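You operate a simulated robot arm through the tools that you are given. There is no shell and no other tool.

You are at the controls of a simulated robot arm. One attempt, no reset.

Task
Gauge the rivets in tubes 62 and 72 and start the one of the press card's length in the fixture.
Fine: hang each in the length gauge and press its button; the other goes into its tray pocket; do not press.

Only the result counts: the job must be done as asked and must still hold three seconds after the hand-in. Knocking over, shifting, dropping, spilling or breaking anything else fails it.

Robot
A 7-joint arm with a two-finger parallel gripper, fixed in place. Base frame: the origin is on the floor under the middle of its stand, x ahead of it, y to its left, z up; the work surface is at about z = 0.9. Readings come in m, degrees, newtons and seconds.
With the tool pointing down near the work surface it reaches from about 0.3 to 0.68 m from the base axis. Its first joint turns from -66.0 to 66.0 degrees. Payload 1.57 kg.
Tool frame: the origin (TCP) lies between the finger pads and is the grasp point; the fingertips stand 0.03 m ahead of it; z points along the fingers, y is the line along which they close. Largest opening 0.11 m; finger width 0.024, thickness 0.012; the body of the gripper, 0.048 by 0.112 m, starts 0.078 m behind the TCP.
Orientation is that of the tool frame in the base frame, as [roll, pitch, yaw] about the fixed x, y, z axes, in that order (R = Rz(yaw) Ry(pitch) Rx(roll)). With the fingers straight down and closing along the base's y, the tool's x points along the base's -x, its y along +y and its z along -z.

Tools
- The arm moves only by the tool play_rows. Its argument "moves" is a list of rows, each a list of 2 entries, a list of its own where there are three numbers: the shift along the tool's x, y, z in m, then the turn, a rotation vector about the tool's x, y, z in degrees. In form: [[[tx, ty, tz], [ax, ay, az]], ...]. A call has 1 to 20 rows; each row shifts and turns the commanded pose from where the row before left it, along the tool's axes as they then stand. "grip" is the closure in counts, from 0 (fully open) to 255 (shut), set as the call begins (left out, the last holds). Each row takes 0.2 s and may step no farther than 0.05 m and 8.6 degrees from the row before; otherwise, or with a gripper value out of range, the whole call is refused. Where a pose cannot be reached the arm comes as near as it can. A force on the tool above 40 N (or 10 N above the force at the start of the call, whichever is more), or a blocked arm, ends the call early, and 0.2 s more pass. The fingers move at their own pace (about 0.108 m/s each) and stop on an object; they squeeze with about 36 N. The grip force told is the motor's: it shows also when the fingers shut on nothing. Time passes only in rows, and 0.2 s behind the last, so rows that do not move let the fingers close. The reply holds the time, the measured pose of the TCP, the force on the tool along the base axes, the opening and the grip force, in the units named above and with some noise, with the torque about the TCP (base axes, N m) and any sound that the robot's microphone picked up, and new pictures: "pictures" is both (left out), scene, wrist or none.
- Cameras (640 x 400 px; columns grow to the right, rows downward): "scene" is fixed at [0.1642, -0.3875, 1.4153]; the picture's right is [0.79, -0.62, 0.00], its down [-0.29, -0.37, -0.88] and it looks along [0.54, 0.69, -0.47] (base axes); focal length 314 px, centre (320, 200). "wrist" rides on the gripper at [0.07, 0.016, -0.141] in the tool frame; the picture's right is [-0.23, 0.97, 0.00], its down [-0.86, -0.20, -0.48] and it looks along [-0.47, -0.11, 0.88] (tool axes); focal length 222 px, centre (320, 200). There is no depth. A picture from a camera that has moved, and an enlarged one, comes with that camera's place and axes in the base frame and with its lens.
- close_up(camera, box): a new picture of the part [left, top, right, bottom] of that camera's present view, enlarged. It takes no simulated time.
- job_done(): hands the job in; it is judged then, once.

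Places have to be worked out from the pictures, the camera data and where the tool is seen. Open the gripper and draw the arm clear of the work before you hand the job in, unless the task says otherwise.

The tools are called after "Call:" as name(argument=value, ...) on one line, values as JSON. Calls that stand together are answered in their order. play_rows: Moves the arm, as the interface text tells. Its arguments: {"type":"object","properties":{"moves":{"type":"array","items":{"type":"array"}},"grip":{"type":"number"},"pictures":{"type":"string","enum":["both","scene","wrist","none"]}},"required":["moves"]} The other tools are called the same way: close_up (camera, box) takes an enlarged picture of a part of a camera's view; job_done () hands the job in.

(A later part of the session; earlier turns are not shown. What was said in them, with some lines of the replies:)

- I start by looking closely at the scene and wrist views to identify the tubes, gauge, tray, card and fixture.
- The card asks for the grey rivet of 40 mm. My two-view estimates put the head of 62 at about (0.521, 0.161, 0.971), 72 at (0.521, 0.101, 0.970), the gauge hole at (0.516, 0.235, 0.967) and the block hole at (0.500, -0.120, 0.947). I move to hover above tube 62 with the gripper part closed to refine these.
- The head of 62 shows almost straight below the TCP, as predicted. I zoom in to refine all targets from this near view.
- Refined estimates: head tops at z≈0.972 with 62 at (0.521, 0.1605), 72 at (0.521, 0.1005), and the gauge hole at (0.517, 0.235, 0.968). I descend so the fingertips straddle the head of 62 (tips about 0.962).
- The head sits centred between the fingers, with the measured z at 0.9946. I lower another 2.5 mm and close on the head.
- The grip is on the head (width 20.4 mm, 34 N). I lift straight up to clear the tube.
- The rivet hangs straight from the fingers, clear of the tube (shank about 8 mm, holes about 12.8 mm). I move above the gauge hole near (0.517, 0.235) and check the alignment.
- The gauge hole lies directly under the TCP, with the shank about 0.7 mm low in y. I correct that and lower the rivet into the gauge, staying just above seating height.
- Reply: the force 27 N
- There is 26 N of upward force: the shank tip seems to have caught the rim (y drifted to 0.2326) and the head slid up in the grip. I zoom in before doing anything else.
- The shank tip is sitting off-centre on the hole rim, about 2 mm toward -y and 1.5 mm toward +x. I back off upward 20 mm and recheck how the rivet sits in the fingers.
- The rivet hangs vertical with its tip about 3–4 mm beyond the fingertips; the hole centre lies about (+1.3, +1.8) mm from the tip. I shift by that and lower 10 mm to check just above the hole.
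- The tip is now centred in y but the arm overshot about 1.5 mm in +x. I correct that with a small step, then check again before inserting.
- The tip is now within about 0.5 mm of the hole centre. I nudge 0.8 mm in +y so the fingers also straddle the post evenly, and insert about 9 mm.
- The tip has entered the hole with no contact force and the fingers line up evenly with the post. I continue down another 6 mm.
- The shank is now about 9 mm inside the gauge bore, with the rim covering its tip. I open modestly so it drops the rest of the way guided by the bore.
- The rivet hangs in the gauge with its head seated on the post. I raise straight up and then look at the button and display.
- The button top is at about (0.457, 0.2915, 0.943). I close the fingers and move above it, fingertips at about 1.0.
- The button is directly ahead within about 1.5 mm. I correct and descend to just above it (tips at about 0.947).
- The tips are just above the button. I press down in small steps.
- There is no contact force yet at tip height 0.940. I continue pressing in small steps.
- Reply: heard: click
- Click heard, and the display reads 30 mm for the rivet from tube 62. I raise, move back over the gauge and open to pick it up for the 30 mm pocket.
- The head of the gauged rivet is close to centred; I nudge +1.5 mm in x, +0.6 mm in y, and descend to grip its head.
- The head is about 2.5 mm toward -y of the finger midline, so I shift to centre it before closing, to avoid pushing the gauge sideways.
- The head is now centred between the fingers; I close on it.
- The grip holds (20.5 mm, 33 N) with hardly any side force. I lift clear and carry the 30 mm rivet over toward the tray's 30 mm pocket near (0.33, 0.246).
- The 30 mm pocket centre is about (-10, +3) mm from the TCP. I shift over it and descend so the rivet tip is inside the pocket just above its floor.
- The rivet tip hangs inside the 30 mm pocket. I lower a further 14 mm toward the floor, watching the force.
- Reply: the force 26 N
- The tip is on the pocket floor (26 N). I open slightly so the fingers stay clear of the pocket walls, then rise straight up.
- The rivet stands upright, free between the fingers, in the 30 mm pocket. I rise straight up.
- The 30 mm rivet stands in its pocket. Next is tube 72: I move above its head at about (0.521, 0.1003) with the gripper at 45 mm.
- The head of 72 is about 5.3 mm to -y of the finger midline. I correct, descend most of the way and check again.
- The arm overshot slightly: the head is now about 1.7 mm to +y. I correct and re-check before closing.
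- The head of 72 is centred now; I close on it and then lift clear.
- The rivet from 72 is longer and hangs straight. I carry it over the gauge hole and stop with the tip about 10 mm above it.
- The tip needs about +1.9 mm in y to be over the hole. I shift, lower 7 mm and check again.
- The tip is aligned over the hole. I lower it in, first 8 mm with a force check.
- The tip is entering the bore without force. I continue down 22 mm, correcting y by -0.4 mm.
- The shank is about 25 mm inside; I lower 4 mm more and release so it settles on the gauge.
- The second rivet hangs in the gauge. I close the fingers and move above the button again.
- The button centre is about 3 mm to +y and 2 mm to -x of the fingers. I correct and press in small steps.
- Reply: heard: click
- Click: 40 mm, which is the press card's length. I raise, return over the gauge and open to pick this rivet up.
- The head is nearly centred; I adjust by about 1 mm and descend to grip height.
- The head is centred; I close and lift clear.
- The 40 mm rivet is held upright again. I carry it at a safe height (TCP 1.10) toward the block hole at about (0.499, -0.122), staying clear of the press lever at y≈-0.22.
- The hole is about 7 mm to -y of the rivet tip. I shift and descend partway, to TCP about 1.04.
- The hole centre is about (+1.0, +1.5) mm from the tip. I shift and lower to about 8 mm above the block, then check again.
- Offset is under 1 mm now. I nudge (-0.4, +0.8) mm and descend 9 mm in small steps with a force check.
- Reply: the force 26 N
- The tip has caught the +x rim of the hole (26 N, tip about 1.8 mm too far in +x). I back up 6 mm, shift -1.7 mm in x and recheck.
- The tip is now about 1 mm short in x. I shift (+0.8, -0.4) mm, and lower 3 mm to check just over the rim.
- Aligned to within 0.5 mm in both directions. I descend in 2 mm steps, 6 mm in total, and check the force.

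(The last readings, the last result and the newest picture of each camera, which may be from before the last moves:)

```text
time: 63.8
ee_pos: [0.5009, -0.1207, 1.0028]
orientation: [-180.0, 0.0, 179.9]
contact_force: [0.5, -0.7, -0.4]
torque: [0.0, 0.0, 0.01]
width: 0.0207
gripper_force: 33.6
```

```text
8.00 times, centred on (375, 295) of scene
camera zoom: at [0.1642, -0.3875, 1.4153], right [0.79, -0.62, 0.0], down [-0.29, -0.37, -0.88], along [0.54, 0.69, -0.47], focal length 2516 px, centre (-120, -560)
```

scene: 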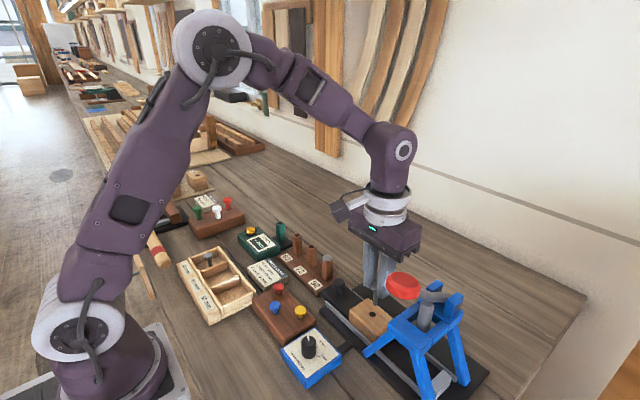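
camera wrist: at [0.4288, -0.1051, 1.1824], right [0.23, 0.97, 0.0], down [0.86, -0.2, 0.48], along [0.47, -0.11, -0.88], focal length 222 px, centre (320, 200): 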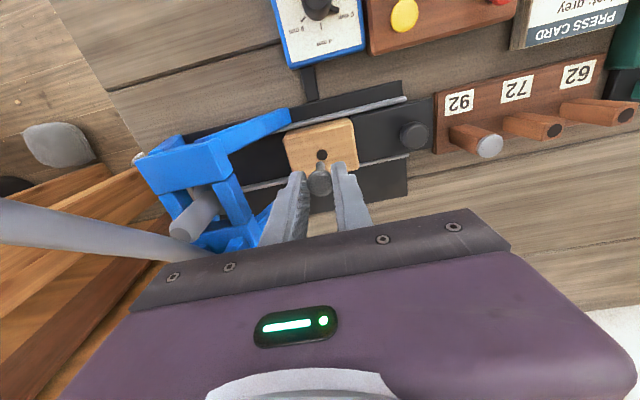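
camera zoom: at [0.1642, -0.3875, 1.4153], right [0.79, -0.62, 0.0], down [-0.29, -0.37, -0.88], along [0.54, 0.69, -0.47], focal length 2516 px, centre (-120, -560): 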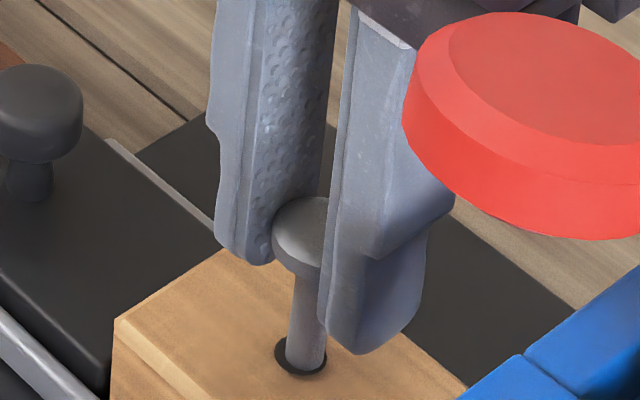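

The tip has entered the hole with no force. I continue in small steps, 8 mm more with +0.5 mm in y.

Call:
play_rows(moves=[[[0.0003, 0.0005, 0.002], [0, 0, 0]], [[0, 0, 0.002], [0, 0, 0]], [[0, 0, 0.002], [0, 0, 0]], [[0, 0, 0.002], [0, 0, 0]], [[0, 0, 0], [0, 0, 0]]], grip=255, pictures="none")

Call:
close_up(camera="wrist", box=[280, 140, 360, 190])

Call:
close_up(camera="scene", box=[345, 270, 405, 320])

```text
time: 65.0
ee_pos: [0.5001, -0.1217, 0.9944]
orientation: [-179.9, 0.1, -180.0]
contact_force: [-4.4, -0.8, 26.4]
torque: [-0.03, 0.01, 0.03]
width: 0.0205
gripper_force: 33.8
```

```text
8.00 times, centred on (320, 165) of wrist
camera zoom: at [0.429, -0.1039, 1.1368], right [0.23, 0.97, 0.0], down [0.85, -0.2, 0.48], along [0.47, -0.11, -0.88], focal length 1777 px, centre (320, 480)
```

zoom: 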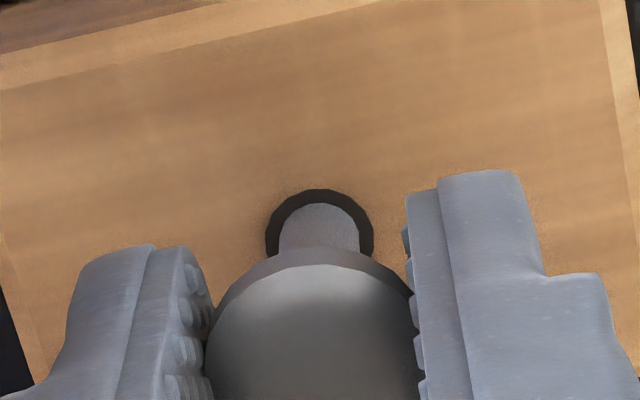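

```text
8.00 times, centred on (375, 295) of scene
camera zoom: at [0.1637, -0.3874, 1.4154], right [0.79, -0.62, 0.0], down [-0.29, -0.37, -0.88], along [0.54, 0.69, -0.47], focal length 2516 px, centre (-120, -560)
```

zoom: 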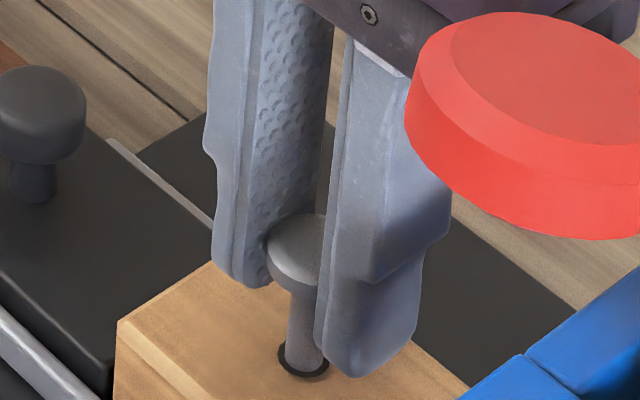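

The rivet has stopped about 8 mm down with 26 N, i.e. it has bottomed at its started depth, with a small side force in x. I ease off by 1 mm and shift 0.7 mm in -x to relieve the side load before releasing.

Call:
play_rows(moves=[[[0.0007, 0, -0.001], [0, 0, 0]], [[0, 0, 0], [0, 0, 0]], [[0, 0, 0], [0, 0, 0]]], grip=255, pictures="none")

Call:
close_up(camera="wrist", box=[290, 155, 350, 192])

Call:
close_up(camera="scene", box=[360, 285, 396, 315])

```text
time: 65.8
ee_pos: [0.5008, -0.1201, 0.9953]
orientation: [180.0, 0.0, -179.9]
contact_force: [6.2, -0.3, 1.3]
torque: [0.03, -0.35, -0.02]
width: 0.0204
gripper_force: 33.8
```

```text
10.67 times, centred on (320, 174) of wrist
camera zoom: at [0.4293, -0.1035, 1.1369], right [0.23, 0.97, 0.0], down [0.85, -0.2, 0.48], along [0.47, -0.11, -0.88], focal length 2369 px, centre (320, 483)
```

zoom: 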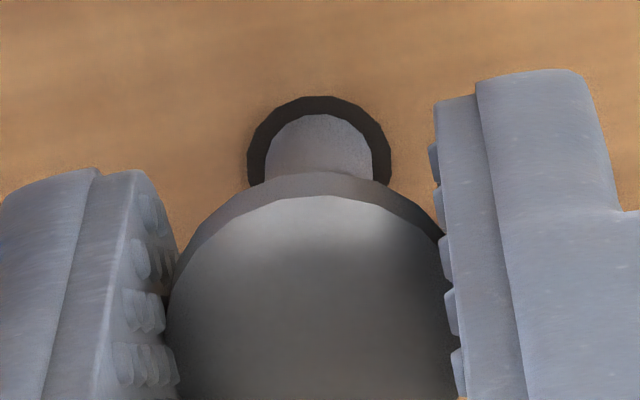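

```text
13.33 times, centred on (378, 300) of scene
camera zoom: at [0.1644, -0.3875, 1.4153], right [0.79, -0.62, 0.0], down [-0.29, -0.37, -0.88], along [0.54, 0.69, -0.47], focal length 4193 px, centre (-453, -1133)
```

zoom: 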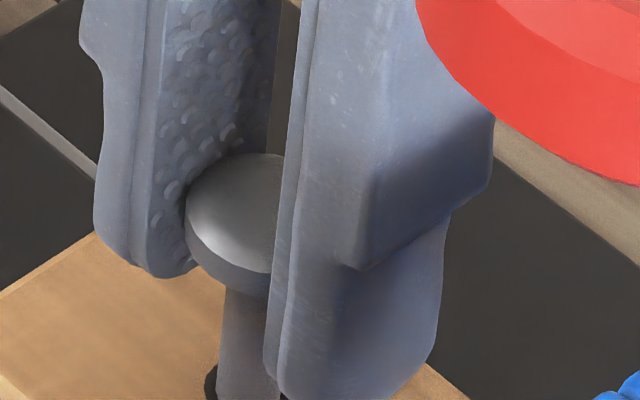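

The side force flipped to +6 N, so the tip is held snugly in the bore. I shift back 0.4 mm in x to balance it before releasing.

Call:
play_rows(moves=[[[-0.0004, 0, 0], [0, 0, 0]], [[0, 0, 0], [0, 0, 0]], [[0, 0, 0], [0, 0, 0]]], grip=255, pictures="none")

```text
time: 66.6
ee_pos: [0.5013, -0.1212, 0.9947]
orientation: [-180.0, -0.1, -180.0]
contact_force: [-0.9, 0.6, -2.8]
torque: [0.01, 0.25, -0.04]
width: 0.0204
gripper_force: 33.9
```

Loads are nearly balanced now. I open the fingers modestly to release the rivet.

Call:
play_rows(moves=[[[0, 0, 0], [0, 0, 0]], [[0, 0, 0], [0, 0, 0]], [[0, 0, 0], [0, 0, 0]]], grip=170, pictures="none")

Call:
close_up(camera="wrist", box=[270, 140, 370, 202])

Call:
close_up(camera="scene", box=[345, 270, 405, 320])

```text
time: 67.4
ee_pos: [0.5007, -0.1211, 0.9964]
orientation: [-180.0, -0.1, -180.0]
contact_force: [0.3, 0.5, 0.0]
torque: [0.03, -0.02, 0.01]
width: 0.0364
gripper_force: 0.1
```

```text
6.40 times, centred on (320, 171) of wrist
camera zoom: at [0.4299, -0.1037, 1.1375], right [0.23, 0.97, 0.0], down [0.86, -0.2, 0.48], along [0.47, -0.11, -0.88], focal length 1422 px, centre (320, 386)
```

zoom: 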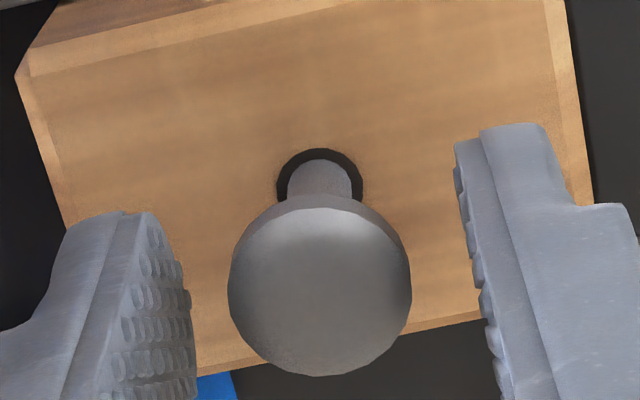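

```text
8.00 times, centred on (375, 295) of scene
camera zoom: at [0.1642, -0.3875, 1.4153], right [0.79, -0.62, 0.0], down [-0.29, -0.37, -0.88], along [0.54, 0.69, -0.47], focal length 2516 px, centre (-120, -560)
```

zoom: 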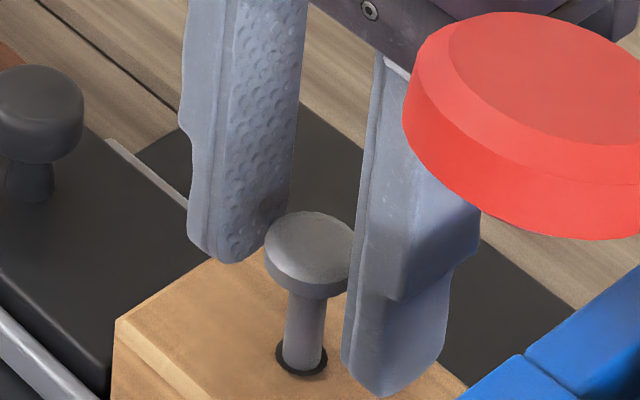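

The 40 mm rivet stands upright in the block hole, free of the fingers. I open a bit more for margin and rise slowly straight up.

Call:
play_rows(moves=[[[0, 0, 0], [0, 0, 0]], [[0, 0, 0], [0, 0, 0]], [[0, 0, -0.005], [0, 0, 0]], [[0, 0, -0.01], [0, 0, 0]], [[0, 0, -0.015], [0, 0, 0]], [[0, 0, -0.02], [0, 0, 0]], [[0, 0, -0.02], [0, 0, 0]], [[0, 0, -0.03], [0, 0, 0]], [[0, 0, -0.03], [0, 0, 0]], [[0, 0, 0], [0, 0, 0]]], grip=130)

Call:
close_up(camera="wrist", box=[250, 90, 390, 180])

Call:
close_up(camera="scene", box=[340, 260, 420, 330])

```text
time: 69.6
ee_pos: [0.499, -0.1215, 1.1285]
orientation: [-180.0, 0.0, -180.0]
contact_force: [-0.6, 0.7, 0.7]
torque: [0.0, 0.02, -0.01]
width: 0.0537
gripper_force: 0.0
camera wrist: at [0.4282, -0.1053, 1.2703], right [0.23, 0.97, 0.0], down [0.85, -0.2, 0.48], along [0.47, -0.11, -0.88], focal length 222 px, centre (320, 200)
```

scene: 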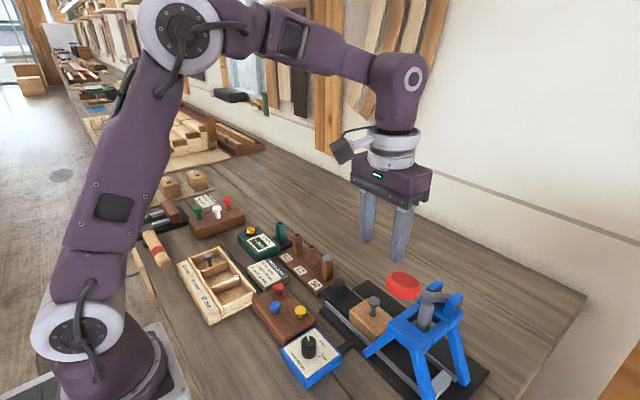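
wrist: 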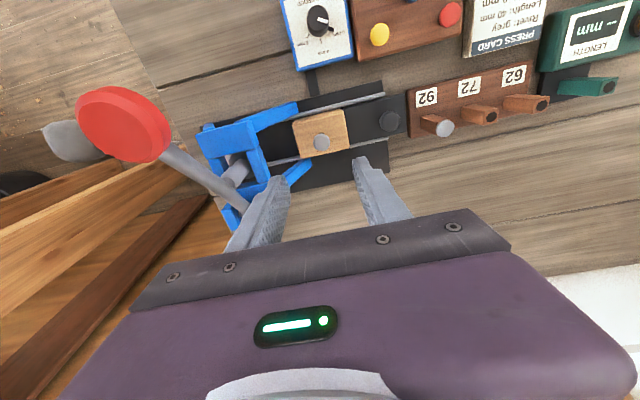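

```text
4.44 times, centred on (320, 135) of wrist
camera zoom: at [0.4282, -0.1053, 1.2703], right [0.23, 0.97, 0.0], down [0.85, -0.2, 0.48], along [0.47, -0.11, -0.88], focal length 987 px, centre (320, 489)
```

zoom: 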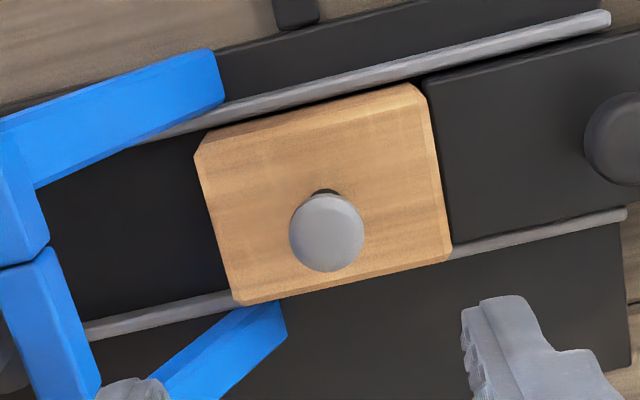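

```text
5.71 times, centred on (380, 295) of scene
camera zoom: at [0.1642, -0.3875, 1.4153], right [0.79, -0.62, 0.0], down [-0.29, -0.37, -0.88], along [0.54, 0.69, -0.47], focal length 1797 px, centre (-23, -343)
```

zoom: 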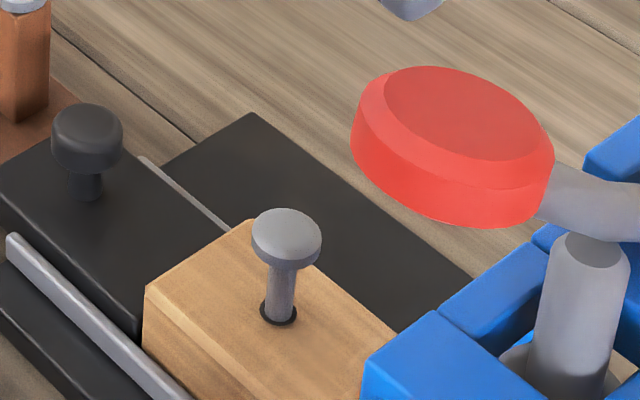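

The rivet stands about 10 mm deep in the block with its head 30 mm proud and essentially vertical. I draw the arm up and away to the side, then make a final check of everything.

Call:
play_rows(moves=[[[0, 0, -0.04], [0, 0, 0]], [[0, 0, -0.04], [0, 0, 0]], [[0, 0.04, -0.02], [0, 0, 0]], [[0.01, 0.04, 0], [0, 0, 0]], [[0.02, 0.04, 0], [0, 0, 0]], [[0.02, 0.04, 0], [0, 0, 0]], [[0.02, 0.04, 0], [0, 0, 0]], [[0.02, 0.04, 0], [0, 0, 0]], [[0.02, 0.04, 0], [0, 0, 0]], [[0.02, 0.04, 0], [0, 0, 0]], [[0.02, 0.04, 0], [0, 0, 0]], [[0, 0, 0], [0, 0, 0]], [[0, 0, 0], [0, 0, 0]]], grip=0)

Call:
close_up(camera="scene", box=[170, 190, 350, 340])

Call:
close_up(camera="scene", box=[320, 250, 480, 390])

Call:
close_up(camera="scene", box=[350, 280, 410, 330])

```text
time: 72.4
ee_pos: [0.3505, 0.2376, 1.2244]
orientation: [-179.9, 0.1, 180.0]
contact_force: [0.5, 0.6, -0.2]
torque: [-0.02, -0.02, 0.02]
width: 0.1102
gripper_force: 0.1
camera wrist: at [0.2793, 0.2546, 1.3658], right [0.23, 0.97, 0.0], down [0.86, -0.2, 0.48], along [0.47, -0.11, -0.88], focal length 222 px, centre (320, 200)
```

scene: 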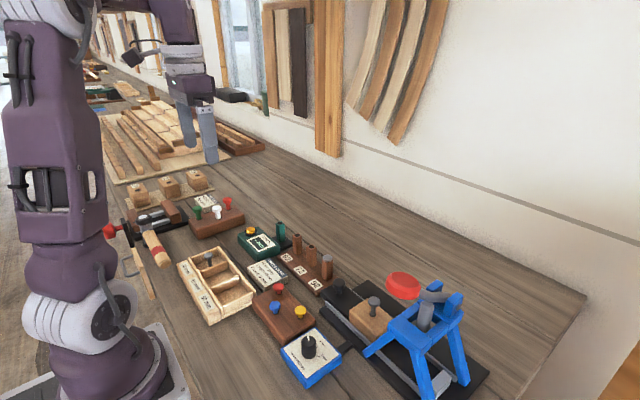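
wrist: 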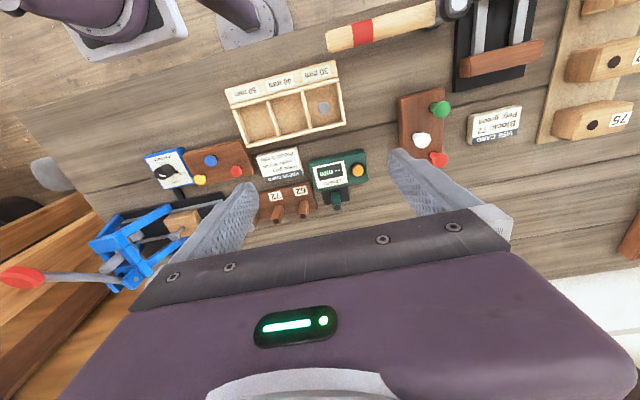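

```text
2.67 times, centred on (260, 265) of scene
camera zoom: at [0.1642, -0.3875, 1.4153], right [0.79, -0.62, 0.0], down [-0.29, -0.37, -0.88], along [0.54, 0.69, -0.47], focal length 839 px, centre (480, 27)
```

zoom: 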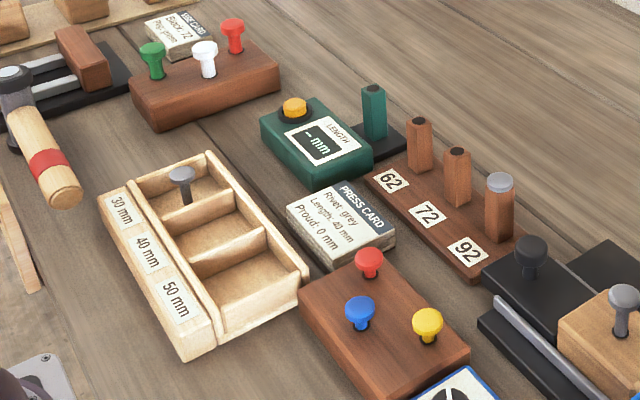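

```text
2.86 times, centred on (400, 320) of scene
camera zoom: at [0.1642, -0.3875, 1.4153], right [0.79, -0.62, 0.0], down [-0.29, -0.37, -0.88], along [0.54, 0.69, -0.47], focal length 899 px, centre (91, -143)
```

zoom: 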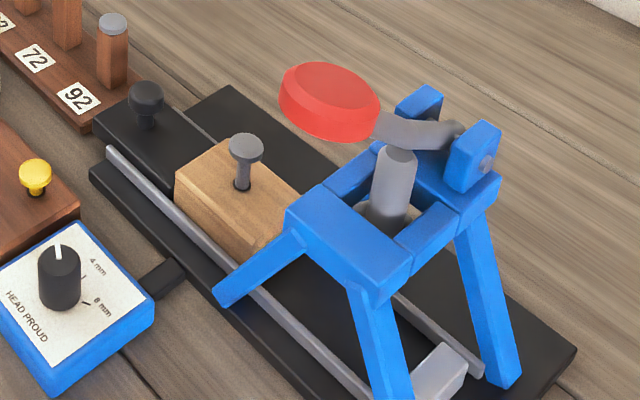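

```text
8.00 times, centred on (380, 305) of scene
camera zoom: at [0.1642, -0.3875, 1.4153], right [0.79, -0.62, 0.0], down [-0.29, -0.37, -0.88], along [0.54, 0.69, -0.47], focal length 2516 px, centre (-160, -640)
```

zoom: 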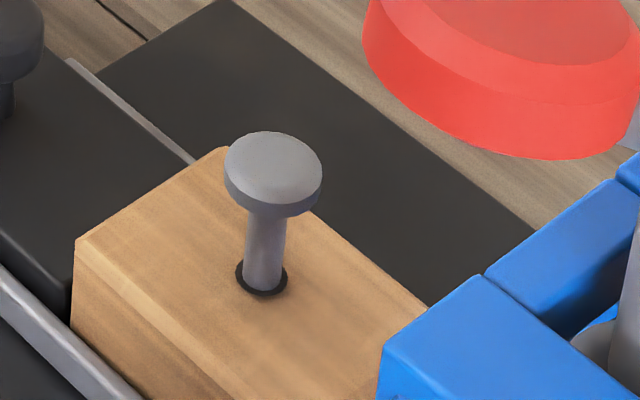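

Everything is in place: the 30 mm rivet from tube 62 stands in the 30 mm pocket, and the 40 mm rivet from tube 72 is started in the fixture block, unpressed. Gauge, rack and press look unmoved, the gripper is open and the arm is clear, so I hand in.

Call:
job_done()

```text
The job is handed in.
```

I gauged both rivets and handed the job in. The one from tube 72 matches the press card's 40 mm and is started in the fixture block. I didn't touch the press lever or the head-proud dial. No verdict has come back yet.

| Rivet | Gauge reading | Where it is now |
|---|---|---|
| Tube 62 | 30 mm | Standing upright in the 30 mm tray pocket |
| Tube 72 | 40 mm | Started in the block, about 10 mm deep and close to vertical |

- **Missed insertions:** each rivet caught the rim of a hole once (62 at the gauge, 72 at the block), with about 26 N on the tool. Each slid up a little in the fingers. I backed off, realigned and got both in.
- **Depth in the block:** the 40 mm rivet stopped against about 26 N at that depth. I took that as its started position and pushed no further.

In the last pictures the gauge, rack, tray and press look where they were at the start. The gripper is open and the arm is clear of the work.
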